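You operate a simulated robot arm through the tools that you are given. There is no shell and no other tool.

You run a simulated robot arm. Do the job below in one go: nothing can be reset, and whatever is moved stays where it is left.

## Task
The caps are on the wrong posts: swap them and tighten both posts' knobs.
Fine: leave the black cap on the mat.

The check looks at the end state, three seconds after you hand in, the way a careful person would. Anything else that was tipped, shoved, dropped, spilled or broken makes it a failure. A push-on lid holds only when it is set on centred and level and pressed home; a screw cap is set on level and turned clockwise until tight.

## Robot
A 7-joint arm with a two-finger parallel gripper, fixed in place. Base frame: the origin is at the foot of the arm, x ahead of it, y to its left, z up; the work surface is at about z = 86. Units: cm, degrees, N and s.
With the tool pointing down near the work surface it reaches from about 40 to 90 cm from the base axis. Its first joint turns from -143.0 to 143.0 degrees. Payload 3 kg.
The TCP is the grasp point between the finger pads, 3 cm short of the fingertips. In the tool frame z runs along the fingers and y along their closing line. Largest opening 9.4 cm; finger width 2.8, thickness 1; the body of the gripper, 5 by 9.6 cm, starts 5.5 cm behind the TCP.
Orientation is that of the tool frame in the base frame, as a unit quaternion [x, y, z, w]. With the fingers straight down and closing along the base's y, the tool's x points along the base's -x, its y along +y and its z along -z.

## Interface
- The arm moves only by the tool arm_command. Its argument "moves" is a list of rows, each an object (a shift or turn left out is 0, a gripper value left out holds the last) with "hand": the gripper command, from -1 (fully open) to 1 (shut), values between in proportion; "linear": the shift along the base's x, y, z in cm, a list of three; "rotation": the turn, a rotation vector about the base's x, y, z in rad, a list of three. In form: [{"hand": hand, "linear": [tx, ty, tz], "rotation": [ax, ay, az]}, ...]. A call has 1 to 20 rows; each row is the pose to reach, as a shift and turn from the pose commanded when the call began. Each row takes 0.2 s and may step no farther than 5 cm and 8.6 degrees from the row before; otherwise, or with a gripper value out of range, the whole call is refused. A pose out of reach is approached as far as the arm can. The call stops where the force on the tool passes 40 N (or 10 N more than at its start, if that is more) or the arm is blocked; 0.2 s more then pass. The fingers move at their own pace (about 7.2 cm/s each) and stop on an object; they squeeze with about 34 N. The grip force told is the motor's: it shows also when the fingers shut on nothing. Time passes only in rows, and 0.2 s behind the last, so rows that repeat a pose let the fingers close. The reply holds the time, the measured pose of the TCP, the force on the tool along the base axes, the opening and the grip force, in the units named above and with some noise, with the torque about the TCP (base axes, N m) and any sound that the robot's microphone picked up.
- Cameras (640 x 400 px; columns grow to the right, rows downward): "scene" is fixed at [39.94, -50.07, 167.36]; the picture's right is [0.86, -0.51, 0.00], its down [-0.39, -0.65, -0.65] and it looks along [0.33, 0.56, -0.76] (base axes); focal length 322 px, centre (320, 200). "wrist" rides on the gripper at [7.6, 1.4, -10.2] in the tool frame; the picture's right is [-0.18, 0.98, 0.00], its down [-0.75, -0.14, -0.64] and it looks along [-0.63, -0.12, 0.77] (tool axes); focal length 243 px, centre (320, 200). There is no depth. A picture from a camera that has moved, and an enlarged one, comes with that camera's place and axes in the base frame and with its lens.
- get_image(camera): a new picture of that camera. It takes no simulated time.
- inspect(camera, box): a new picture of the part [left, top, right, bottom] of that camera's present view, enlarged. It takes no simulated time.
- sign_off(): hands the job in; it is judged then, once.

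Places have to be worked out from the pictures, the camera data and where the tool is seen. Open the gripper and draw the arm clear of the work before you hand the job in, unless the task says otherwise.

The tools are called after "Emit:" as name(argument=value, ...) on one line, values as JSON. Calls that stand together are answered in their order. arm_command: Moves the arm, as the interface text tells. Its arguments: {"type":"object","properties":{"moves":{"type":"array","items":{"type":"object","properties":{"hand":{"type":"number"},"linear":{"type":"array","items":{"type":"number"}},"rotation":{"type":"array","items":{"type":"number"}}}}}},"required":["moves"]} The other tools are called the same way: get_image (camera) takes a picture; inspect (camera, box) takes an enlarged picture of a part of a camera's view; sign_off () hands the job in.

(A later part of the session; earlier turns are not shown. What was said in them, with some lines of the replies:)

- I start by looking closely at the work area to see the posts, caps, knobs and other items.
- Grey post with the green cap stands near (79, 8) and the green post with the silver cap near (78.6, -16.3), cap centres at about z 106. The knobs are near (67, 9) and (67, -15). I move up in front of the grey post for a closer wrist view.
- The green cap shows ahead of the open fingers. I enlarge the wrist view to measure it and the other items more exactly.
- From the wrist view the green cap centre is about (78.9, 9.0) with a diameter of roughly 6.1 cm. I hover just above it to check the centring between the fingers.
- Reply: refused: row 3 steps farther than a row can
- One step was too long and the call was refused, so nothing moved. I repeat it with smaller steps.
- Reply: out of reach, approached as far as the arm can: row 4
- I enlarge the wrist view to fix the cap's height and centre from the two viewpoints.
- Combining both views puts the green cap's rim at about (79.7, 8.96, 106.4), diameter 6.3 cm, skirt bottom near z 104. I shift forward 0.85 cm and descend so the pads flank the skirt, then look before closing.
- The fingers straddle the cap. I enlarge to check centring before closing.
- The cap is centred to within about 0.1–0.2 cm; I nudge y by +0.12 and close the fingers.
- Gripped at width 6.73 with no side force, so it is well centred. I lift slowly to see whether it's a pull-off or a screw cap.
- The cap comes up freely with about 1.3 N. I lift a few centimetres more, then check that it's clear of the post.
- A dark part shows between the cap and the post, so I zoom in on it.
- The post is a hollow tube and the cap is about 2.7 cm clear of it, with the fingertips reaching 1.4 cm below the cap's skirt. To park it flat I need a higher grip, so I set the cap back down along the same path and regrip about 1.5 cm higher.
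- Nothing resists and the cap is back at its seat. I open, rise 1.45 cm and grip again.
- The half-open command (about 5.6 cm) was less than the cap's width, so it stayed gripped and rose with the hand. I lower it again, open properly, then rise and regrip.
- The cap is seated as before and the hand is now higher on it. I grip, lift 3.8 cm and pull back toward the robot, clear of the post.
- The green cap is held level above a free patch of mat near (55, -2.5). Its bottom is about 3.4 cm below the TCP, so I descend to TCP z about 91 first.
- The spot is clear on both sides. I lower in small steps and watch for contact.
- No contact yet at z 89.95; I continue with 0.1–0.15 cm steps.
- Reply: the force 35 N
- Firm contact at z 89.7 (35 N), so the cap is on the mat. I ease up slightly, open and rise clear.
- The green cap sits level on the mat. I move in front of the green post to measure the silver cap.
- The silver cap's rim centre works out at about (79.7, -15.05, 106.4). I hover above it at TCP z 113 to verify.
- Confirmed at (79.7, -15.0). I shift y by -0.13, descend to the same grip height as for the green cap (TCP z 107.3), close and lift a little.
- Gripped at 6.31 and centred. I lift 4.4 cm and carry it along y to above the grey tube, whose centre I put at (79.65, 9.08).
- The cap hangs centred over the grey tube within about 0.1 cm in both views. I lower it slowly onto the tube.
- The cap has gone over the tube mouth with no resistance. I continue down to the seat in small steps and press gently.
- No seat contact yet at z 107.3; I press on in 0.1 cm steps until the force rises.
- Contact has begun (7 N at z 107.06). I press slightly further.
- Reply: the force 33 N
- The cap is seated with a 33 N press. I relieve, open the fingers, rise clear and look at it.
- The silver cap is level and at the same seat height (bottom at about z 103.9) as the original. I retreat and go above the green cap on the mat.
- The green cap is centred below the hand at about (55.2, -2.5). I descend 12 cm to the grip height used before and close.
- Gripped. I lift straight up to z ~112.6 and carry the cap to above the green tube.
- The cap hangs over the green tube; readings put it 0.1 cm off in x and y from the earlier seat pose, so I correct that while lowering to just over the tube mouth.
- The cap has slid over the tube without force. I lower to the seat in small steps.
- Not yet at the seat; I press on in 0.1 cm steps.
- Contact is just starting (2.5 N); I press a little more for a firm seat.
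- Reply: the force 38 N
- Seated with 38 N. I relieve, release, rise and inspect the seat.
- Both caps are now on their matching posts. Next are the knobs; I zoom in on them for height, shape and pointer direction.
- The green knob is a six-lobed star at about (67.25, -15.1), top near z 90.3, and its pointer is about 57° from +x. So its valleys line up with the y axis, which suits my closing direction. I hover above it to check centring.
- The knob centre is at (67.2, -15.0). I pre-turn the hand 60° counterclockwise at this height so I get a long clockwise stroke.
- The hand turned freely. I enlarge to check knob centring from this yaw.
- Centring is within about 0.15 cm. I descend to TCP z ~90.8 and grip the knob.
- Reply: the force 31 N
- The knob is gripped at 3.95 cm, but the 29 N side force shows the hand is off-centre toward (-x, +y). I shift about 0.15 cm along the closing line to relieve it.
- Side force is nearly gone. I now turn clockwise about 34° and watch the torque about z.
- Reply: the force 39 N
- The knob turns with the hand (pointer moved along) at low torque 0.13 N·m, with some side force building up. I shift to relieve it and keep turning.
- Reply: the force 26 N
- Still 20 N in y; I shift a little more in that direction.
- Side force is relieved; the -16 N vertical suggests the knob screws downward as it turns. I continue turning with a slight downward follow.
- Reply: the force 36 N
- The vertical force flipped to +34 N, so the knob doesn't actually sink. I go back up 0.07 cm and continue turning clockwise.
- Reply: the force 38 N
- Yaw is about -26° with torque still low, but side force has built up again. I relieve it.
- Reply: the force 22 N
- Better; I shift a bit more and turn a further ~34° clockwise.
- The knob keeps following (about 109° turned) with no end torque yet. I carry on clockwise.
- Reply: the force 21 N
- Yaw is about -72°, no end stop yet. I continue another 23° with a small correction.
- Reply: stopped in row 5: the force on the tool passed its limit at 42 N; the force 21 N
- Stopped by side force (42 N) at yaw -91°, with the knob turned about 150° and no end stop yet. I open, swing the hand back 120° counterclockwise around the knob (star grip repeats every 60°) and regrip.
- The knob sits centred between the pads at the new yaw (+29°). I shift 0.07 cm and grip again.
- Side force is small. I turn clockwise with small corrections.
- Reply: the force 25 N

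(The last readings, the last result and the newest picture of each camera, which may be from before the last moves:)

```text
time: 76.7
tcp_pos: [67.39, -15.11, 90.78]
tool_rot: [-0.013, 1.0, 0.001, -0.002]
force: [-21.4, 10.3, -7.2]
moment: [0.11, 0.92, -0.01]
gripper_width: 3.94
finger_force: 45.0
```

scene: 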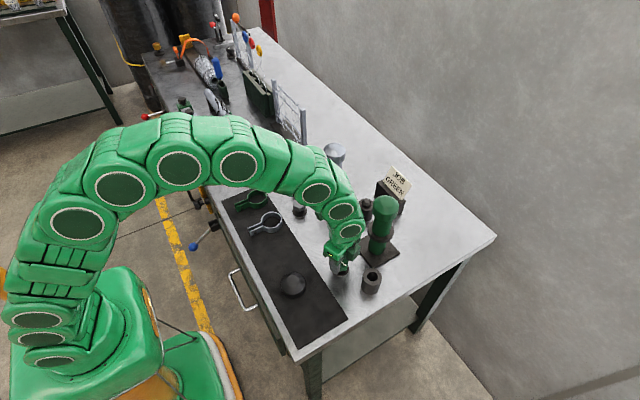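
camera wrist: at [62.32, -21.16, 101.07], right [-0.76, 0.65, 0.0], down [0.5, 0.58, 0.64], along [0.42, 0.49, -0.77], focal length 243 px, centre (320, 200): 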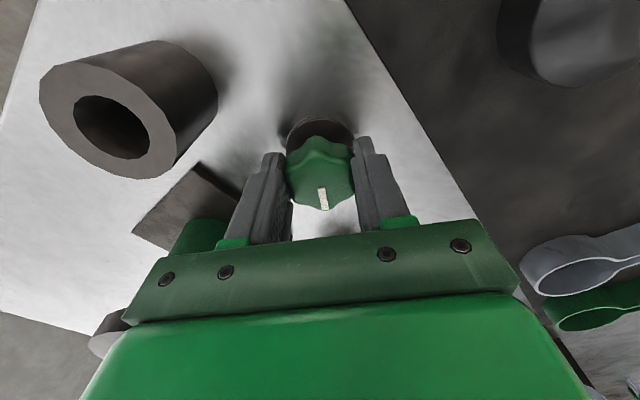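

Torque is still near zero; I correct x by -0.1 cm and go on.

Emit:
arm_command(moves=[{"hand": 1, "linear": [-0.1, 0.05, 0.02], "rotation": [0, 0, 0]}, {"hand": 1, "linear": [-0.1, 0.05, 0.02], "rotation": [0, 0, -0.12]}, {"hand": 1, "linear": [-0.1, 0.05, 0.02], "rotation": [0, 0, -0.24]}, {"hand": 1, "linear": [-0.08, 0.05, 0.02], "rotation": [0, 0, -0.36]}, {"hand": 1, "linear": [-0.05, 0.05, 0.02], "rotation": [0, 0, -0.48]}, {"hand": 1, "linear": [-0.05, 0.05, 0.02], "rotation": [0, 0, -0.48]}])

Emit:
inspect(camera="wrist", box=[250, 80, 400, 230])

```text
time: 77.9
tcp_pos: [67.31, -14.9, 90.78]
tool_rot: [0.214, 0.977, 0.001, 0.0]
force: [4.7, 2.8, -7.8]
moment: [0.02, -0.18, 0.01]
gripper_width: 3.91
finger_force: 45.3
stopped in row 6: the force on the tool passed its limit at 41 N (the readings are from after the stop); the commanded pose is now the measured one
```

```text
2.67 times, centred on (325, 155) of wrist
camera zoom: at [61.05, -10.5, 101.12], right [0.58, 0.82, 0.0], down [0.62, -0.44, 0.64], along [0.53, -0.37, -0.77], focal length 647 px, centre (307, 320)
```

zoom: 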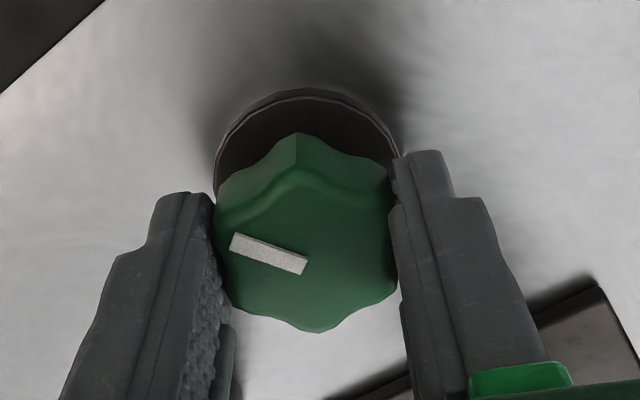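

The call stopped on side force and re-zeroed the pose; torque is still tiny. I keep turning in shorter strokes.

Emit:
arm_command(moves=[{"hand": 1, "linear": [0.03, 0.02, 0], "rotation": [0, 0, -0.12]}, {"hand": 1, "linear": [0.06, 0.03, 0], "rotation": [0, 0, -0.24]}, {"hand": 1, "linear": [0.08, 0.03, 0], "rotation": [0, 0, -0.36]}, {"hand": 1, "linear": [0.08, 0.03, 0], "rotation": [0, 0, -0.36]}])

```text
time: 78.9
tcp_pos: [67.39, -14.88, 90.82]
tool_rot: [0.386, 0.923, 0.001, 0.001]
force: [-6.2, 15.6, 0.2]
moment: [0.23, 0.31, 0.03]
gripper_width: 3.95
finger_force: 44.5
```

Still free. Continuing clockwise.

Emit:
arm_command(moves=[{"hand": 1, "linear": [-0.03, 0.07, 0], "rotation": [0, 0, -0.12]}, {"hand": 1, "linear": [-0.03, 0.07, 0], "rotation": [0, 0, -0.24]}, {"hand": 1, "linear": [-0.03, 0.07, 0], "rotation": [0, 0, -0.36]}, {"hand": 1, "linear": [-0.03, 0.07, 0], "rotation": [0, 0, -0.36]}])

```text
time: 79.9
tcp_pos: [67.45, -14.83, 90.78]
tool_rot: [0.544, 0.839, 0.001, 0.002]
force: [1.9, -2.2, 4.7]
moment: [-0.7, -0.19, 0.68]
gripper_width: 3.93
finger_force: 45.1
```

Torque about z has jumped to 0.68 N·m resisting the clockwise turn, so the knob seems to reach its end. I look and push a little further.

Emit:
arm_command(moves=[{"hand": 1, "linear": [0, 0, 0], "rotation": [0, 0, -0.06]}, {"hand": 1, "linear": [0, 0, 0], "rotation": [0, 0, -0.12]}, {"hand": 1, "linear": [0, 0, 0], "rotation": [0, 0, -0.12]}])

Emit:
inspect(camera="wrist", box=[250, 80, 400, 230])

```text
time: 80.7
tcp_pos: [67.46, -14.77, 90.73]
tool_rot: [0.593, 0.805, 0.0, 0.0]
force: [7.4, 8.2, 1.6]
moment: [0.33, -0.22, 0.63]
gripper_width: 3.97
finger_force: 45.1
```

```text
2.67 times, centred on (325, 155) of wrist
camera zoom: at [66.57, -7.13, 101.07], right [0.99, 0.11, 0.0], down [0.09, -0.76, 0.64], along [0.07, -0.64, -0.77], focal length 647 px, centre (307, 320)
```

zoom: 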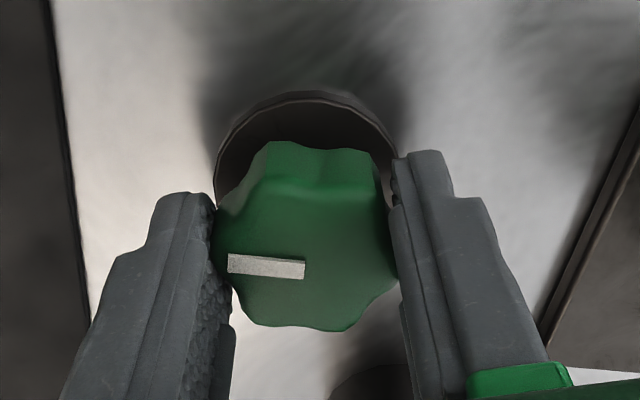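

The knob has stopped while the fingers slipped about 15° around it, so it's at its end with the pointer now toward the robot (about 237° turned). To be sure, I regrip square at yaw 0 and try one more tightening twist.

Emit:
arm_command(moves=[{"hand": -0.4, "linear": [0, 0, 0]}, {"hand": -0.4, "linear": [0, 0, 0]}, {"hand": -0.4, "linear": [0, 0, 0], "rotation": [0, 0, 0.14]}, {"hand": -0.4, "linear": [0, 0, 0], "rotation": [0, 0, 0.28]}, {"hand": -0.4, "linear": [0, 0, 0], "rotation": [0, 0, 0.42]}, {"hand": -0.4, "linear": [0, 0, 0], "rotation": [0, 0, 0.56]}, {"hand": -0.4, "linear": [0, 0, 0], "rotation": [0, 0, 0.7]}, {"hand": -0.4, "linear": [0, 0, 0], "rotation": [0, 0, 0.84]}, {"hand": -0.4, "linear": [0, 0, 0], "rotation": [0, 0, 0.98]}, {"hand": -0.4, "linear": [-0.05, -0.1, 0], "rotation": [0, 0, 1.12]}, {"hand": -0.4, "linear": [-0.1, -0.25, 0], "rotation": [0, 0, 1.26]}, {"hand": -0.4, "linear": [-0.1, -0.25, 0], "rotation": [0, 0, 1.26]}])

Emit:
inspect(camera="wrist", box=[220, 80, 420, 240])

```text
time: 83.3
tcp_pos: [67.23, -15.03, 90.86]
tool_rot: [0.005, 1.0, 0.001, 0.0]
force: [-0.1, -1.0, 0.4]
moment: [0.02, 0.01, -0.02]
gripper_width: 6.57
finger_force: 0.1
```

```text
2.50 times, centred on (320, 160) of wrist
camera zoom: at [59.75, -13.63, 101.12], right [0.19, 0.98, 0.0], down [0.75, -0.15, 0.64], along [0.63, -0.12, -0.77], focal length 606 px, centre (320, 300)
```

zoom: 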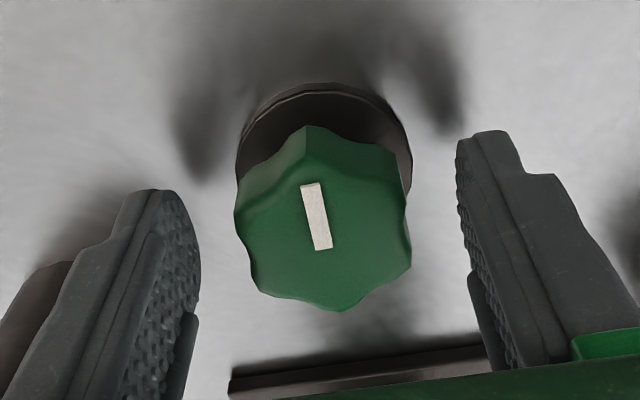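

The pointer points straight toward the robot and the pads are square to the star. I grip and try a clockwise twist, watching torque and slip.

Emit:
arm_command(moves=[{"hand": 1, "linear": [0, 0.03, 0]}, {"hand": 1, "linear": [0, 0.03, 0]}, {"hand": 1, "linear": [0, 0.03, 0]}, {"hand": 1, "linear": [0, 0.03, 0]}, {"hand": 1, "linear": [0, 0.03, 0], "rotation": [0, 0, -0.05]}, {"hand": 1, "linear": [0, 0.03, 0], "rotation": [0, 0, -0.1]}, {"hand": 1, "linear": [0, 0.03, 0], "rotation": [0, 0, -0.1]}])

Emit:
inspect(camera="wrist", box=[220, 80, 420, 240])

```text
time: 84.9
tcp_pos: [67.24, -15.11, 90.83]
tool_rot: [0.056, 0.998, 0.001, 0.0]
force: [-7.8, 26.6, -1.9]
moment: [0.65, 0.2, 0.51]
gripper_width: 3.93
finger_force: 44.9
```

```text
2.50 times, centred on (320, 160) of wrist
camera zoom: at [59.9, -12.77, 101.12], right [0.29, 0.96, 0.0], down [0.73, -0.23, 0.64], along [0.61, -0.19, -0.77], focal length 606 px, centre (320, 300)
```

zoom: 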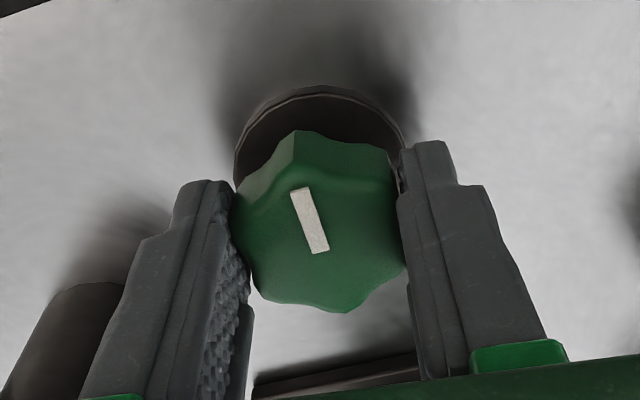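

Torque builds at once to 0.51 N·m and the knob doesn't move, so it's at its stop. I twist slightly more for firmness, then release.

Emit:
arm_command(moves=[{"hand": 1, "linear": [0, 0.08, 0], "rotation": [0, 0, -0.04]}, {"hand": 1, "linear": [0, 0.08, 0], "rotation": [0, 0, -0.08]}, {"hand": 1, "linear": [0, 0.08, 0], "rotation": [0, 0, -0.08]}])

Emit:
inspect(camera="wrist", box=[220, 80, 420, 240])

```text
time: 85.7
tcp_pos: [67.23, -14.91, 90.76]
tool_rot: [0.096, 0.995, 0.001, 0.0]
force: [-0.3, 14.3, -13.4]
moment: [0.2, -0.31, 0.74]
gripper_width: 3.92
finger_force: 45.0
```

```text
2.50 times, centred on (320, 160) of wrist
camera zoom: at [60.07, -12.14, 101.13], right [0.37, 0.93, 0.0], down [0.71, -0.28, 0.64], along [0.6, -0.23, -0.77], focal length 606 px, centre (320, 300)
```

zoom: 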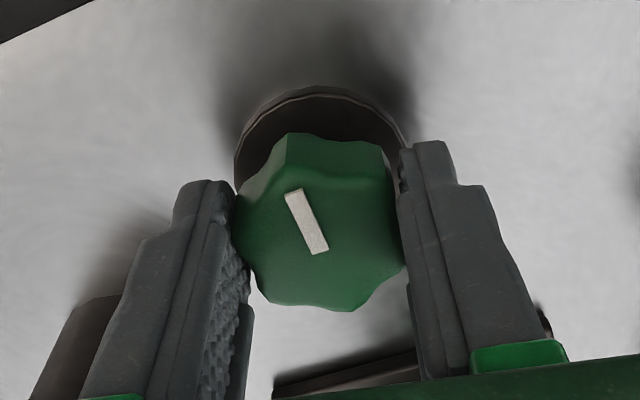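

The green knob is tight (0.74 N·m, not moving). I open, rise, square the hand to yaw 0 and move over to the silver knob near (67.2, 9).

Emit:
arm_command(moves=[{"hand": -0.4, "linear": [0, 0, 0]}, {"hand": -0.4, "linear": [0, 0, 0]}, {"hand": -0.4, "linear": [0, 0, 2]}, {"hand": -0.4, "linear": [0, 0, 5]}, {"hand": -0.4, "linear": [0, 0, 9], "rotation": [0, 0, 0.1]}, {"hand": -0.4, "linear": [0, 0, 12], "rotation": [0, 0, 0.19]}, {"hand": -0.4, "linear": [0, 4, 12], "rotation": [0, 0, 0.19]}, {"hand": -0.4, "linear": [0, 8.5, 12], "rotation": [0, 0, 0.19]}, {"hand": -0.4, "linear": [0, 13, 12], "rotation": [0, 0, 0.19]}, {"hand": -0.4, "linear": [0, 17.5, 12], "rotation": [0, 0, 0.19]}, {"hand": -0.4, "linear": [0, 21.5, 12], "rotation": [0, 0, 0.19]}, {"hand": -0.4, "linear": [0, 23.9, 11], "rotation": [0, 0, 0.19]}, {"hand": -0.4, "linear": [0, 23.9, 7], "rotation": [0, 0, 0.19]}, {"hand": -0.4, "linear": [0, 23.9, 7], "rotation": [0, 0, 0.19]}])

Emit:
get_image(camera="wrist")

Emit:
inspect(camera="wrist", box=[250, 80, 400, 220])

Emit:
inspect(camera="scene", box=[280, 130, 420, 300])

```text
time: 88.7
tcp_pos: [67.26, 8.97, 97.66]
tool_rot: [0.0, 1.0, 0.001, -0.001]
force: [-0.2, 0.4, 0.0]
moment: [-0.02, 0.05, -0.03]
gripper_width: 6.57
finger_force: 0.1
```

```text
taken
camera wrist: at [59.72, 10.25, 107.97], right [0.18, 0.98, 0.0], down [0.75, -0.14, 0.64], along [0.63, -0.12, -0.77], focal length 243 px, centre (320, 200)
```

wrist: 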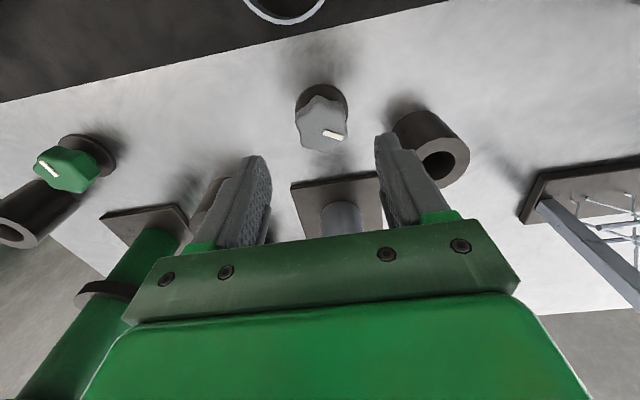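

```text
2.86 times, centred on (325, 150) of wrist
camera zoom: at [59.72, 10.25, 107.97], right [0.18, 0.98, 0.0], down [0.75, -0.14, 0.64], along [0.63, -0.12, -0.77], focal length 693 px, centre (306, 343)
```

zoom: 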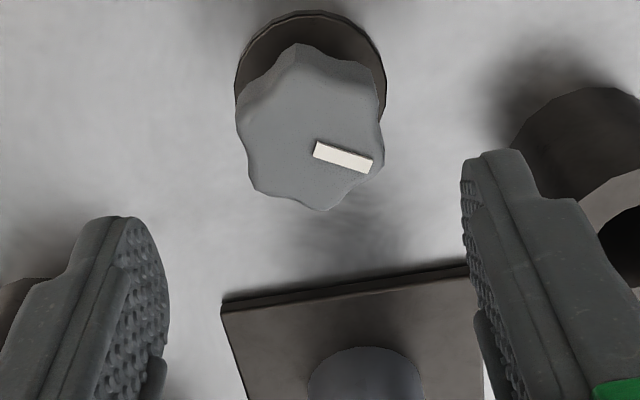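

```text
2.35 times, centred on (350, 215) of scene
camera zoom: at [39.94, -50.07, 167.36], right [0.86, -0.51, 0.0], down [-0.39, -0.65, -0.65], along [0.33, 0.56, -0.76], focal length 757 px, centre (249, 165)
```

zoom: 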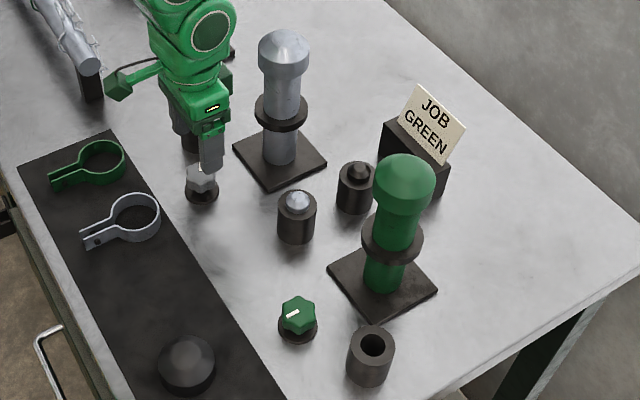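

The silver knob looks the same as the green one, with its pointer at about the same 57° start. The green runs show the true knob axis lies about 0.2 cm further in +x than I first set, so I correct for that and pre-turn the hand 60° counterclockwise.

Emit:
arm_command(moves=[{"hand": -0.4, "linear": [0.2, 0, 0], "rotation": [0, 0, 0.1496]}, {"hand": -0.4, "linear": [0.2, 0, 0], "rotation": [0, 0, 0.2992]}, {"hand": -0.4, "linear": [0.2, 0, 0], "rotation": [0, 0, 0.4488]}, {"hand": -0.4, "linear": [0.2, 0, 0], "rotation": [0, 0, 0.5984]}, {"hand": -0.4, "linear": [0.2, 0, 0], "rotation": [0, 0, 0.748]}, {"hand": -0.4, "linear": [0.2, 0, 0], "rotation": [0, 0, 0.8976]}, {"hand": -0.4, "linear": [0.2, 0, 0], "rotation": [0, 0, 1.0472]}, {"hand": -0.4, "linear": [0.2, 0, 0], "rotation": [0, 0, 1.0472]}])

Emit:
inspect(camera="wrist", box=[250, 70, 400, 210])

Emit:
get_image(camera="wrist")

```text
time: 90.5
tcp_pos: [67.51, 8.95, 97.84]
tool_rot: [-0.5, 0.866, 0.0, -0.001]
force: [-0.3, 1.3, -0.4]
moment: [0.0, 0.03, 0.01]
gripper_width: 6.59
finger_force: 0.1
```

```text
2.86 times, centred on (325, 140) of wrist
camera zoom: at [62.5, 2.93, 108.12], right [-0.76, 0.65, 0.0], down [0.5, 0.58, 0.64], along [0.42, 0.49, -0.77], focal length 693 px, centre (306, 371)
```

zoom: 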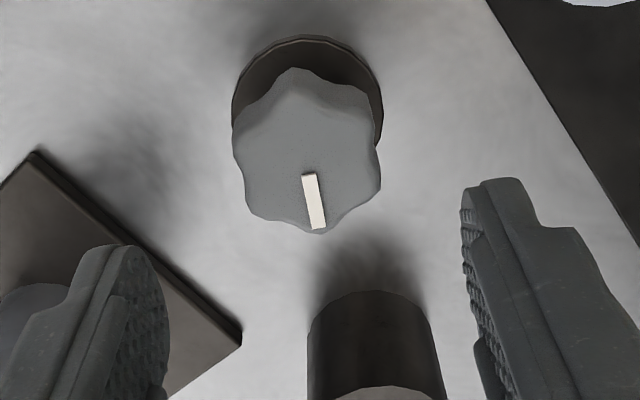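

```text
taken
camera wrist: at [62.5, 2.93, 108.12], right [-0.76, 0.65, 0.0], down [0.5, 0.58, 0.64], along [0.42, 0.49, -0.77], focal length 243 px, centre (320, 200)
```

wrist: 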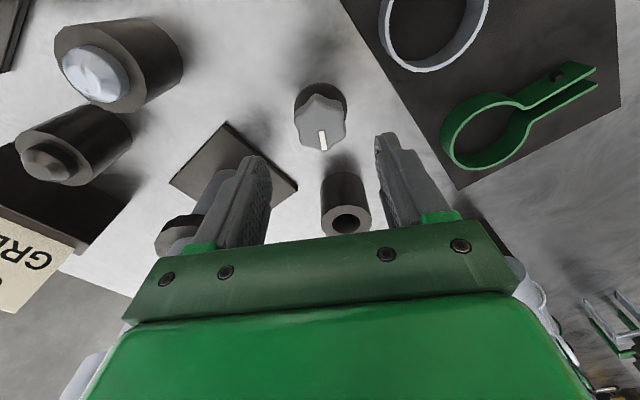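

The knob is now dead centre between the fingers. I descend with a small forward correction and grip it.

Emit:
arm_command(moves=[{"hand": -0.4, "linear": [0.08, 0.1, -3]}, {"hand": -0.4, "linear": [0.08, 0.1, -5.8]}, {"hand": -0.4, "linear": [0.08, 0.1, -7.0]}, {"hand": -0.4, "linear": [0.08, 0.1, -7.0]}, {"hand": 1, "linear": [0.08, 0.1, -7.0]}, {"hand": 1, "linear": [0.08, 0.1, -7.0]}, {"hand": 1, "linear": [0.08, 0.1, -7.0]}, {"hand": 1, "linear": [0.08, 0.1, -7.0]}])

Emit:
inspect(camera="wrist", box=[220, 80, 420, 240])

```text
time: 92.3
tcp_pos: [67.52, 8.95, 90.83]
tool_rot: [-0.5, 0.866, 0.001, -0.001]
force: [-16.1, 9.9, 2.3]
moment: [0.17, 0.45, 0.02]
gripper_width: 3.95
finger_force: 45.2
```

```text
2.50 times, centred on (320, 160) of wrist
camera zoom: at [62.56, 3.1, 101.2], right [-0.76, 0.65, 0.0], down [0.5, 0.58, 0.64], along [0.42, 0.49, -0.77], focal length 606 px, centre (320, 300)
```

zoom: 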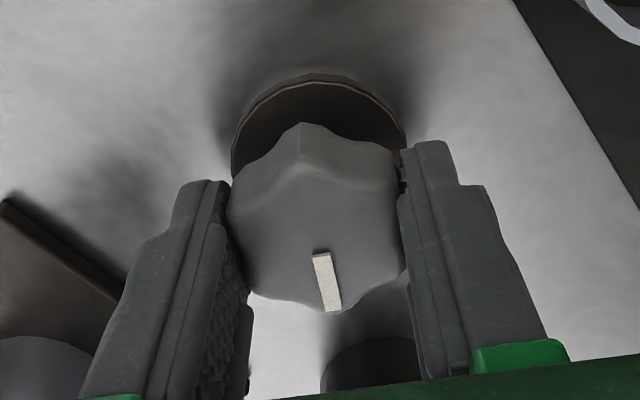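

Gripped at 3.95 with modest side force. I correct by (-0.07, 0.04) and turn clockwise.

Emit:
arm_command(moves=[{"hand": 1, "linear": [-0.07, 0.04, 0]}, {"hand": 1, "linear": [-0.07, 0.04, 0], "rotation": [0, 0, -0.12]}, {"hand": 1, "linear": [-0.07, 0.04, 0], "rotation": [0, 0, -0.24]}, {"hand": 1, "linear": [-0.07, 0.04, 0], "rotation": [0, 0, -0.36]}, {"hand": 1, "linear": [-0.07, 0.04, 0], "rotation": [0, 0, -0.48]}, {"hand": 1, "linear": [-0.07, 0.04, 0], "rotation": [0, 0, -0.48]}])

```text
time: 93.7
tcp_pos: [67.56, 9.0, 90.93]
tool_rot: [-0.279, 0.96, 0.001, 0.0]
force: [-8.9, -12.6, 15.9]
moment: [-0.47, 0.54, -0.02]
gripper_width: 3.93
finger_force: 44.8
```

Turning freely. I correct slightly and continue.

Emit:
arm_command(moves=[{"hand": 1, "linear": [-0.04, -0.06, 0.02]}, {"hand": 1, "linear": [-0.04, -0.06, 0.02], "rotation": [0, 0, -0.12]}, {"hand": 1, "linear": [-0.04, -0.06, 0.02], "rotation": [0, 0, -0.24]}, {"hand": 1, "linear": [-0.04, -0.06, 0.02], "rotation": [0, 0, -0.36]}, {"hand": 1, "linear": [-0.04, -0.06, 0.02], "rotation": [0, 0, -0.48]}, {"hand": 1, "linear": [-0.04, -0.06, 0.02], "rotation": [0, 0, -0.48]}])

```text
time: 95.1
tcp_pos: [67.49, 9.02, 90.88]
tool_rot: [-0.043, 0.999, 0.001, 0.001]
force: [17.5, 4.3, 1.9]
moment: [0.16, -0.62, 0.02]
gripper_width: 3.93
finger_force: 44.8
```

Yaw is about +5° and torque is still near zero. I correct x by +0.07 and continue.

Emit:
arm_command(moves=[{"hand": 1, "linear": [0.07, 0.02, 0]}, {"hand": 1, "linear": [0.07, 0.02, 0], "rotation": [0, 0, -0.12]}, {"hand": 1, "linear": [0.07, 0.02, 0], "rotation": [0, 0, -0.24]}, {"hand": 1, "linear": [0.07, 0.02, 0], "rotation": [0, 0, -0.36]}, {"hand": 1, "linear": [0.07, 0.02, 0], "rotation": [0, 0, -0.48]}, {"hand": 1, "linear": [0.07, 0.02, 0], "rotation": [0, 0, -0.48]}])

Emit:
inspect(camera="wrist", box=[220, 80, 420, 240])

```text
time: 96.5
tcp_pos: [67.6, 9.03, 90.77]
tool_rot: [0.196, 0.981, 0.002, 0.0]
force: [2.8, 1.9, 15.9]
moment: [0.11, 0.23, 0.01]
gripper_width: 3.93
finger_force: 44.3
```

```text
2.50 times, centred on (320, 160) of wrist
camera zoom: at [61.07, 13.19, 101.18], right [0.55, 0.84, 0.0], down [0.64, -0.42, 0.64], along [0.54, -0.35, -0.77], focal length 606 px, centre (320, 300)
```

zoom: 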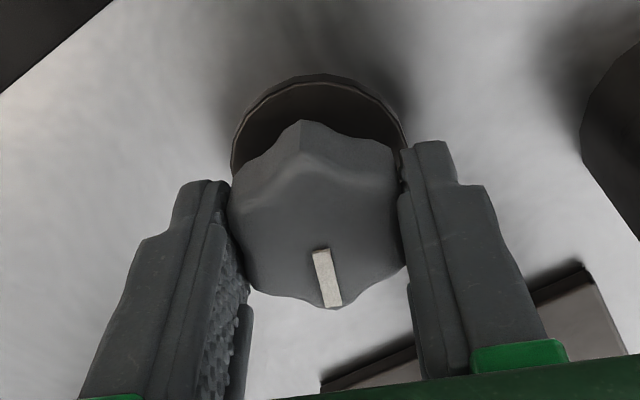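

The silver knob turns along with the hand. I continue clockwise.

Emit:
arm_command(moves=[{"hand": 1, "linear": [0.02, 0.01, 0.03], "rotation": [0, 0, -0.12]}, {"hand": 1, "linear": [0.02, 0.01, 0.03], "rotation": [0, 0, -0.24]}, {"hand": 1, "linear": [0.02, 0.01, 0.03], "rotation": [0, 0, -0.36]}, {"hand": 1, "linear": [0.02, 0.01, 0.03], "rotation": [0, 0, -0.48]}, {"hand": 1, "linear": [0.02, 0.01, 0.03], "rotation": [0, 0, -0.48]}])

```text
time: 97.7
tcp_pos: [67.45, 9.03, 90.97]
tool_rot: [0.424, 0.906, 0.0, 0.0]
force: [9.2, -5.9, -2.6]
moment: [-0.35, -0.41, -0.01]
gripper_width: 3.93
finger_force: 45.5
```

Yaw about -50°, still free. I continue.

Emit:
arm_command(moves=[{"hand": 1, "linear": [0.04, -0.03, 0], "rotation": [0, 0, -0.12]}, {"hand": 1, "linear": [0.04, -0.03, 0], "rotation": [0, 0, -0.24]}, {"hand": 1, "linear": [0.04, -0.03, 0], "rotation": [0, 0, -0.36]}, {"hand": 1, "linear": [0.04, -0.03, 0], "rotation": [0, 0, -0.48]}, {"hand": 1, "linear": [0.04, -0.03, 0], "rotation": [0, 0, -0.48]}])

Emit:
inspect(camera="wrist", box=[220, 80, 420, 240])

```text
time: 98.9
tcp_pos: [67.48, 8.94, 90.72]
tool_rot: [0.626, 0.779, 0.0, 0.0]
force: [-5.6, -9.4, -4.8]
moment: [-0.4, 0.17, -0.02]
gripper_width: 3.94
finger_force: 44.8
```

```text
2.50 times, centred on (320, 160) of wrist
camera zoom: at [67.31, 16.72, 101.17], right [1.0, 0.03, 0.0], down [0.02, -0.77, 0.64], along [0.02, -0.64, -0.77], focal length 606 px, centre (320, 300)
```

zoom: 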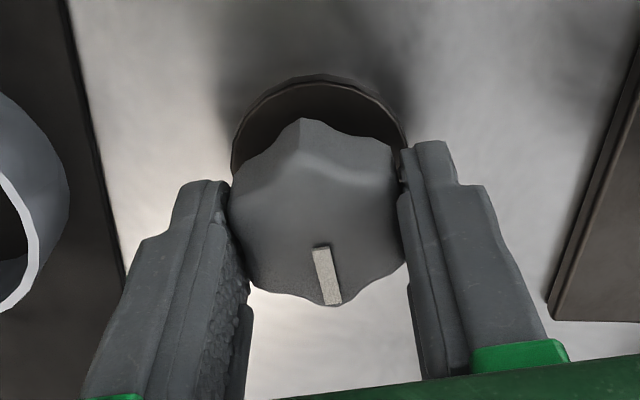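

About 137° turned with low torque. I open, swing back 120° and get ready to regrip.

Emit:
arm_command(moves=[{"hand": -0.4, "linear": [0, 0, 0]}, {"hand": -0.4, "linear": [0, 0, 0]}, {"hand": -0.4, "linear": [0, 0, 0], "rotation": [0, 0, 0.1496]}, {"hand": -0.4, "linear": [0, 0, 0], "rotation": [0, 0, 0.2992]}, {"hand": -0.4, "linear": [0, 0, 0], "rotation": [0, 0, 0.4488]}, {"hand": -0.4, "linear": [0, 0, 0], "rotation": [0, 0, 0.5984]}, {"hand": -0.4, "linear": [0, 0, 0], "rotation": [0, 0, 0.748]}, {"hand": -0.4, "linear": [0, 0, 0], "rotation": [0, 0, 0.8976]}, {"hand": -0.4, "linear": [0, 0, 0], "rotation": [0, 0, 1.0472]}, {"hand": -0.4, "linear": [0, 0, 0], "rotation": [0, 0, 1.1968]}, {"hand": -0.4, "linear": [0, 0, 0], "rotation": [0, 0, 1.3464]}, {"hand": -0.4, "linear": [0, 0, 0], "rotation": [0, 0, 1.496]}, {"hand": -0.4, "linear": [0, 0, 0], "rotation": [0, 0, 1.6456]}, {"hand": -0.4, "linear": [0, 0, 0], "rotation": [0, 0, 1.7952]}, {"hand": -0.4, "linear": [0, 0, 0], "rotation": [0, 0, 1.9448]}, {"hand": -0.4, "linear": [0, 0, 0], "rotation": [0, 0, 2.0944]}, {"hand": -0.4, "linear": [0, 0, 0], "rotation": [0, 0, 2.0944]}])

Emit:
inspect(camera="wrist", box=[220, 80, 420, 240])

```text
time: 102.5
tcp_pos: [67.69, 9.15, 90.9]
tool_rot: [-0.363, 0.932, 0.001, 0.0]
force: [0.1, -0.3, -0.2]
moment: [0.0, -0.01, -0.01]
gripper_width: 6.56
finger_force: 0.1
```

```text
2.50 times, centred on (320, 160) of wrist
camera zoom: at [61.04, 4.91, 101.17], right [-0.53, 0.85, 0.0], down [0.65, 0.4, 0.64], along [0.54, 0.34, -0.77], focal length 606 px, centre (320, 300)
```

zoom: 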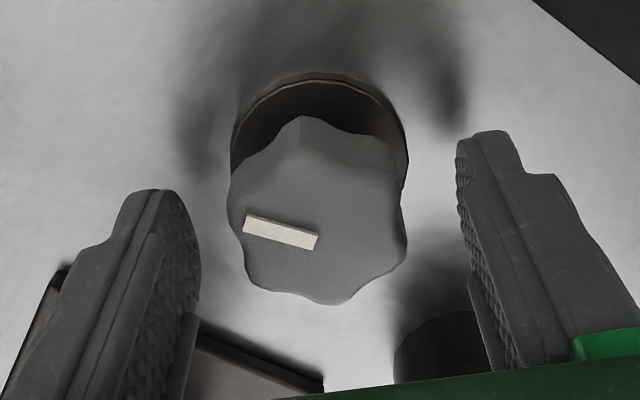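

Well centred again at yaw +43°. I grip and turn clockwise.

Emit:
arm_command(moves=[{"hand": 1, "linear": [0.02, -0.04, 0]}, {"hand": 1, "linear": [0.02, -0.04, 0]}, {"hand": 1, "linear": [0.02, -0.04, 0]}, {"hand": 1, "linear": [0.02, -0.04, 0]}, {"hand": 1, "linear": [0.02, -0.04, 0], "rotation": [0, 0, -0.12]}, {"hand": 1, "linear": [0.02, -0.04, 0], "rotation": [0, 0, -0.24]}, {"hand": 1, "linear": [0.02, -0.04, 0], "rotation": [0, 0, -0.36]}, {"hand": 1, "linear": [0.02, -0.04, 0], "rotation": [0, 0, -0.36]}])

```text
time: 104.3
tcp_pos: [67.57, 9.06, 90.95]
tool_rot: [-0.189, 0.982, 0.001, 0.0]
force: [-7.5, 19.7, -8.4]
moment: [0.4, -0.04, 0.0]
gripper_width: 3.91
finger_force: 45.0
```

Free turning; I correct y by +0.08 and continue.

Emit:
arm_command(moves=[{"hand": 1, "linear": [-0.03, 0.08, 0]}, {"hand": 1, "linear": [-0.03, 0.08, 0], "rotation": [0, 0, -0.12]}, {"hand": 1, "linear": [-0.03, 0.08, 0], "rotation": [0, 0, -0.24]}, {"hand": 1, "linear": [-0.03, 0.08, 0], "rotation": [0, 0, -0.36]}, {"hand": 1, "linear": [-0.03, 0.08, 0], "rotation": [0, 0, -0.48]}, {"hand": 1, "linear": [-0.03, 0.08, 0], "rotation": [0, 0, -0.48]}])

```text
time: 105.7
tcp_pos: [67.61, 9.0, 90.87]
tool_rot: [0.05, 0.999, 0.001, 0.0]
force: [-14.5, -10.7, 1.1]
moment: [-0.4, 0.53, 0.0]
gripper_width: 3.9
finger_force: 44.9
```

Yaw about -6° (roughly 186° turned in all). Continuing with a correction.

Emit:
arm_command(moves=[{"hand": 1, "linear": [-0.06, -0.05, 0]}, {"hand": 1, "linear": [-0.06, -0.05, 0], "rotation": [0, 0, -0.12]}, {"hand": 1, "linear": [-0.06, -0.05, 0], "rotation": [0, 0, -0.24]}, {"hand": 1, "linear": [-0.06, -0.05, 0], "rotation": [0, 0, -0.36]}, {"hand": 1, "linear": [-0.06, -0.05, 0], "rotation": [0, 0, -0.48]}, {"hand": 1, "linear": [-0.06, -0.05, 0], "rotation": [0, 0, -0.48]}])

Emit:
inspect(camera="wrist", box=[220, 80, 420, 240])

```text
time: 107.1
tcp_pos: [67.64, 9.09, 90.76]
tool_rot: [0.285, 0.958, 0.0, 0.0]
force: [3.6, -18.1, -10.9]
moment: [-0.88, -0.42, 0.0]
gripper_width: 3.94
finger_force: 44.4
```

```text
2.50 times, centred on (320, 160) of wrist
camera zoom: at [62.01, 14.3, 101.18], right [0.69, 0.72, 0.0], down [0.55, -0.53, 0.64], along [0.46, -0.44, -0.77], focal length 606 px, centre (320, 300)
```

zoom: 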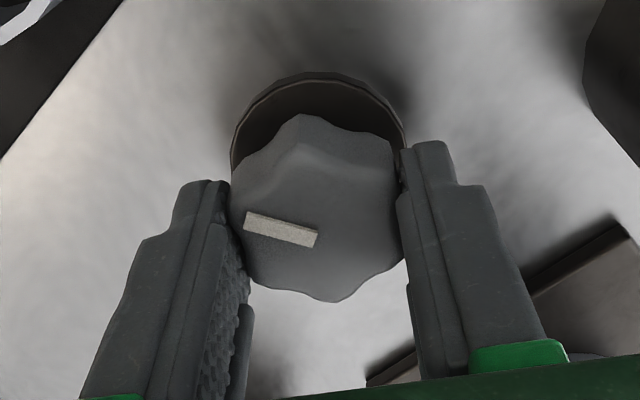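

Yaw is about -33°, no end torque yet. I correct y by -0.08 and continue toward the expected stop.

Emit:
arm_command(moves=[{"hand": 1, "linear": [0.02, -0.08, 0]}, {"hand": 1, "linear": [0.02, -0.08, 0], "rotation": [0, 0, -0.12]}, {"hand": 1, "linear": [0.02, -0.08, 0], "rotation": [0, 0, -0.24]}, {"hand": 1, "linear": [0.02, -0.08, 0], "rotation": [0, 0, -0.36]}, {"hand": 1, "linear": [0.02, -0.08, 0], "rotation": [0, 0, -0.44]}, {"hand": 1, "linear": [0.02, -0.08, 0], "rotation": [0, 0, -0.44]}])

Emit:
inspect(camera="wrist", box=[220, 80, 420, 240])

```text
time: 108.5
tcp_pos: [67.51, 8.86, 90.87]
tool_rot: [0.489, 0.872, 0.002, 0.001]
force: [14.6, -1.8, -4.6]
moment: [-0.04, -0.44, -0.05]
gripper_width: 3.88
finger_force: 45.8
```

```text
2.50 times, centred on (320, 160) of wrist
camera zoom: at [64.78, 16.13, 101.18], right [0.93, 0.36, 0.0], down [0.27, -0.72, 0.64], along [0.23, -0.6, -0.77], focal length 606 px, centre (320, 300)
```

zoom: 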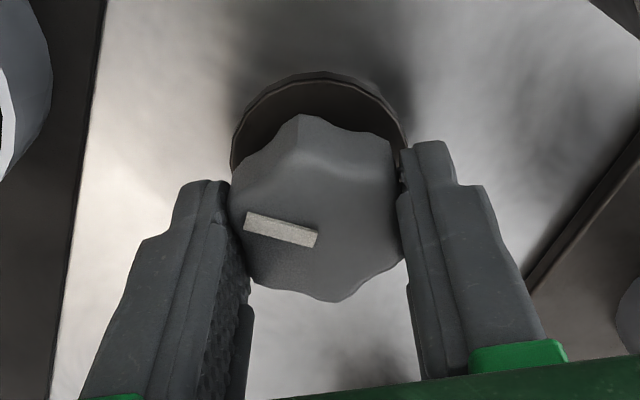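

Yaw about -58.5°. The knob still follows, so I continue in short steps.

Emit:
arm_command(moves=[{"hand": 1, "linear": [0.06, 0, 0], "rotation": [0, 0, -0.08]}, {"hand": 1, "linear": [0.06, 0, 0], "rotation": [0, 0, -0.16]}, {"hand": 1, "linear": [0.06, 0, 0], "rotation": [0, 0, -0.24]}, {"hand": 1, "linear": [0.06, 0, 0], "rotation": [0, 0, -0.24]}])

Emit:
inspect(camera="wrist", box=[220, 80, 420, 240])

```text
time: 109.5
tcp_pos: [67.6, 8.93, 90.93]
tool_rot: [0.589, 0.808, 0.001, 0.001]
force: [-5.3, -1.3, 9.1]
moment: [-0.22, 0.2, 0.64]
gripper_width: 3.96
finger_force: 45.2
```

```text
2.50 times, centred on (320, 160) of wrist
camera zoom: at [66.6, 16.56, 101.16], right [0.99, 0.13, 0.0], down [0.1, -0.76, 0.64], along [0.08, -0.64, -0.77], focal length 606 px, centre (320, 300)
```

zoom: 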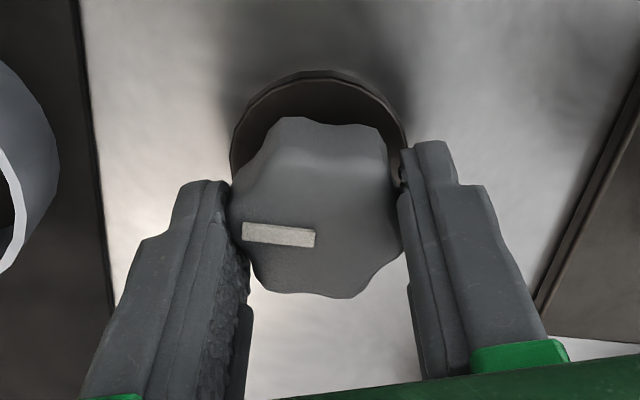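

Torque jumped to 0.64 N·m with the fingers starting to slip, the same stop as the green knob. I regrip square at yaw -60° for a final tightening twist.

Emit:
arm_command(moves=[{"hand": -0.4, "linear": [0, 0, 0]}, {"hand": -0.4, "linear": [0, 0, 0]}, {"hand": -0.4, "linear": [0, 0, 0], "rotation": [0, 0, 0.11]}, {"hand": -0.4, "linear": [0, 0, 0], "rotation": [0, 0, 0.22]}, {"hand": -0.4, "linear": [0, 0, 0], "rotation": [0, 0, 0.22]}, {"hand": 1, "linear": [0, 0, 0], "rotation": [0, 0, 0.22]}, {"hand": 1, "linear": [0, 0, 0], "rotation": [0, 0, 0.22]}, {"hand": 1, "linear": [0, 0, 0], "rotation": [0, 0, 0.22]}, {"hand": 1, "linear": [0, 0, 0], "rotation": [0, 0, 0.22]}, {"hand": 1, "linear": [0, 0, 0], "rotation": [0, 0, 0.15]}, {"hand": 1, "linear": [0, 0, 0], "rotation": [0, 0, 0.08]}, {"hand": 1, "linear": [0, 0, 0], "rotation": [0, 0, 0.04]}, {"hand": 1, "linear": [0, 0, 0], "rotation": [0, 0, 0.04]}])

Emit:
inspect(camera="wrist", box=[220, 80, 420, 240])

```text
time: 112.3
tcp_pos: [67.47, 8.7, 90.74]
tool_rot: [0.573, 0.82, 0.0, 0.001]
force: [-6.2, -5.5, 3.6]
moment: [0.09, 0.34, 0.66]
gripper_width: 3.93
finger_force: 44.8
```

```text
2.50 times, centred on (320, 160) of wrist
camera zoom: at [66.31, 16.48, 101.16], right [0.99, 0.16, 0.0], down [0.13, -0.76, 0.64], along [0.11, -0.63, -0.77], focal length 606 px, centre (320, 300)
```

zoom: 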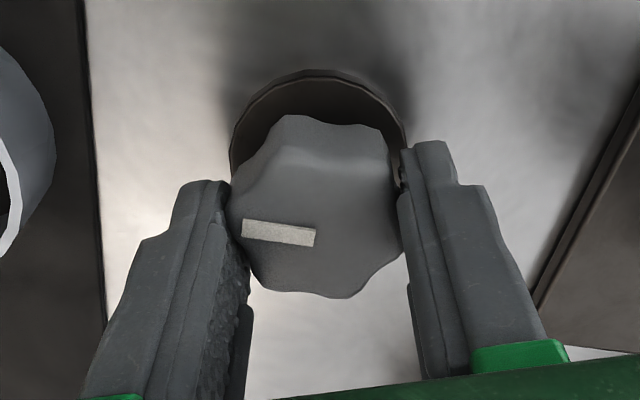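

The silver knob is firmly at its stop (0.66 N·m, not moving). I add a last small twist, then open, rise straight up and square the hand.

Emit:
arm_command(moves=[{"hand": 1, "linear": [0, 0, 0], "rotation": [0, 0, -0.05]}, {"hand": 1, "linear": [0, 0, 0], "rotation": [0, 0, -0.05]}, {"hand": -0.4, "linear": [0, 0, 0], "rotation": [0, 0, -0.05]}, {"hand": -0.4, "linear": [0, 0, 0], "rotation": [0, 0, -0.05]}, {"hand": -0.4, "linear": [0, 0, 2], "rotation": [0, 0, -0.05]}, {"hand": -0.4, "linear": [0, 0, 6], "rotation": [0, 0, -0.05]}, {"hand": -0.4, "linear": [-1, 0, 10], "rotation": [0, 0, 0.08]}, {"hand": -0.4, "linear": [-3, 0, 14], "rotation": [0, 0, 0.22]}, {"hand": -0.4, "linear": [-5, 0, 18], "rotation": [0, 0, 0.36]}, {"hand": -0.4, "linear": [-7, 0, 21], "rotation": [0, 0, 0.5]}, {"hand": -0.4, "linear": [-9, 0, 24], "rotation": [0, 0, 0.64]}, {"hand": -0.4, "linear": [-11, 0, 27], "rotation": [0, 0, 0.78]}, {"hand": -0.4, "linear": [-13, 0, 29], "rotation": [0, 0, 0.92]}, {"hand": -0.6, "linear": [-16, 0, 31], "rotation": [0, 0, 1.06]}, {"hand": -0.8, "linear": [-19, 0, 33], "rotation": [0, 0, 1.2]}, {"hand": -1, "linear": [-21, 0, 35], "rotation": [0, 0, 1.22]}, {"hand": -1, "linear": [-21, 0, 35], "rotation": [0, 0, 1.22]}])

Emit:
get_image(camera="scene")

Emit:
get_image(camera="wrist")

Emit:
inspect(camera="scene", box=[280, 130, 420, 300])

```text
time: 115.9
tcp_pos: [46.61, 9.18, 125.83]
tool_rot: [-0.001, 1.0, 0.002, 0.001]
force: [-0.4, -0.4, -0.4]
moment: [0.01, 0.01, 0.0]
gripper_width: 9.37
finger_force: 0.0
```

```text
taken
```

scene: 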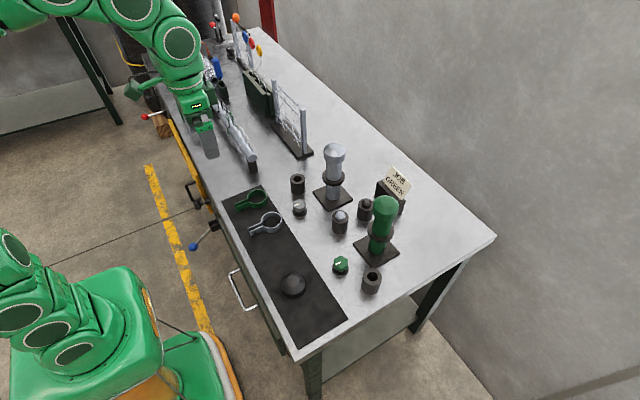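

```text
taken
camera wrist: at [39.03, 10.44, 136.1], right [0.18, 0.98, 0.0], down [0.75, -0.14, 0.64], along [0.63, -0.12, -0.77], focal length 243 px, centre (320, 200)
```

wrist: 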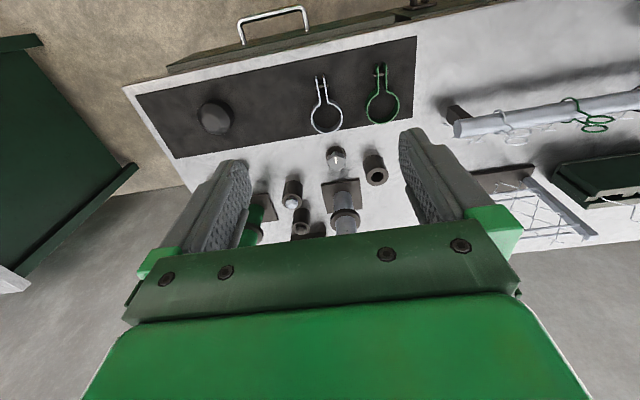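

```text
2.35 times, centred on (350, 215) of scene
camera zoom: at [39.94, -50.07, 167.36], right [0.86, -0.51, 0.0], down [-0.39, -0.65, -0.65], along [0.33, 0.56, -0.76], focal length 757 px, centre (249, 165)
```

zoom: 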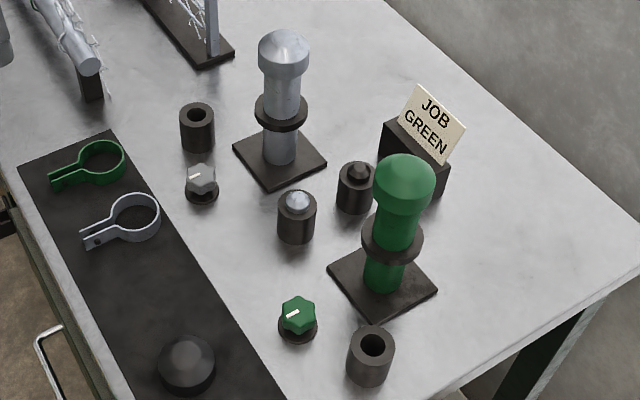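

Both caps match their posts, both knobs' pointers now face the robot, and nothing else has moved. I take one last close look at the cap seats and knobs.

Emit:
inspect(camera="scene", box=[310, 135, 360, 215])

Emit:
inspect(camera="scene", box=[355, 190, 410, 270])

Emit:
inspect(camera="scene", box=[285, 195, 355, 280])

```text
5.00 times, centred on (335, 175) of scene
camera zoom: at [39.94, -50.07, 167.36], right [0.86, -0.51, 0.0], down [-0.39, -0.65, -0.65], along [0.33, 0.56, -0.76], focal length 1608 px, centre (245, 325)
```

zoom: 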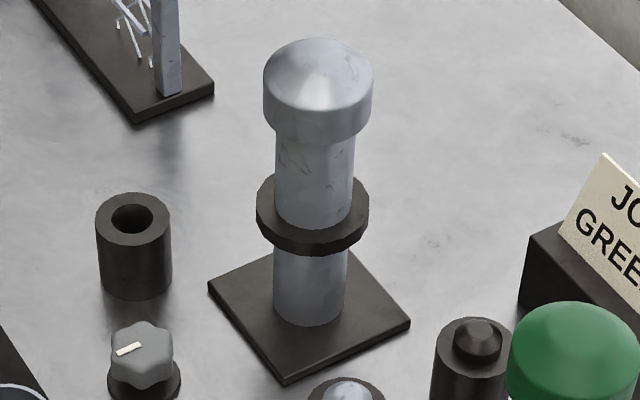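

```text
5.00 times, centred on (382, 230) of scene
camera zoom: at [39.94, -50.07, 167.36], right [0.86, -0.51, 0.0], down [-0.39, -0.65, -0.65], along [0.33, 0.56, -0.76], focal length 1608 px, centre (8, 50)
```

zoom: 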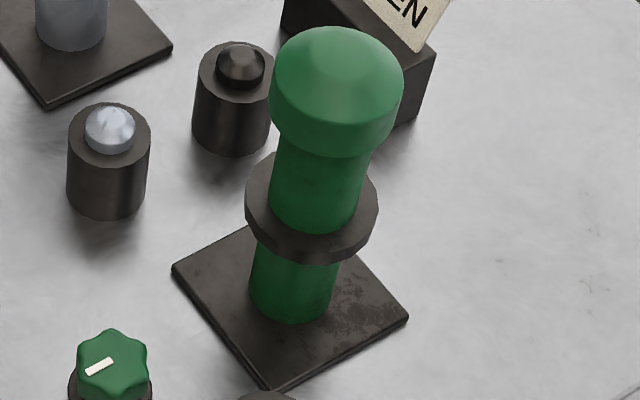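

```text
4.71 times, centred on (320, 238) of scene
camera zoom: at [39.94, -50.07, 167.36], right [0.86, -0.51, 0.0], down [-0.39, -0.65, -0.65], along [0.33, 0.56, -0.76], focal length 1514 px, centre (320, 24)
```

zoom: 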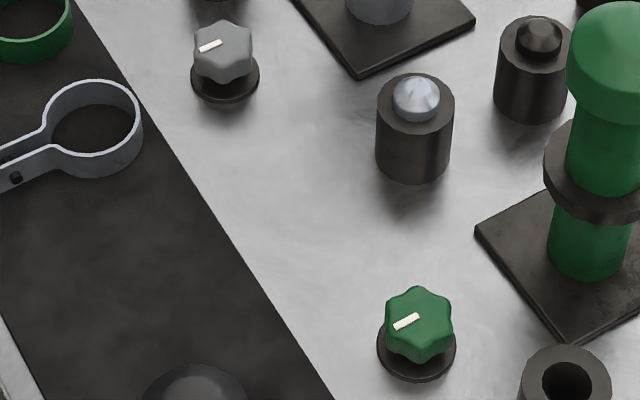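

Both caps sit level and fully seated on the matching posts, both knobs are tight at their stops, and the black cap is untouched on the mat. The gripper is open and clear, so I hand in the job.

Emit:
sign_off()

```text
The job is handed in.
```

I swapped the caps and tightened both knobs, then handed the job in. The final pictures showed nothing else moved.

- **Caps:** The silver cap is on the grey post and the green cap is on the green post. Both look level, and I pressed them home with about 33 N (silver) and 38 N (green). I parked the green cap on a free patch of the mat during the swap.
- **Knobs:** I turned each knob clockwise about 240° until it stopped. Each was holding about 0.7 N·m without moving any further. Both pointers now face the robot.
- **Black cap:** I left it where it was on the mat.

When I first gripped the green cap, I held it too low to set it down flat. I put it back on its post and gripped it again higher up.
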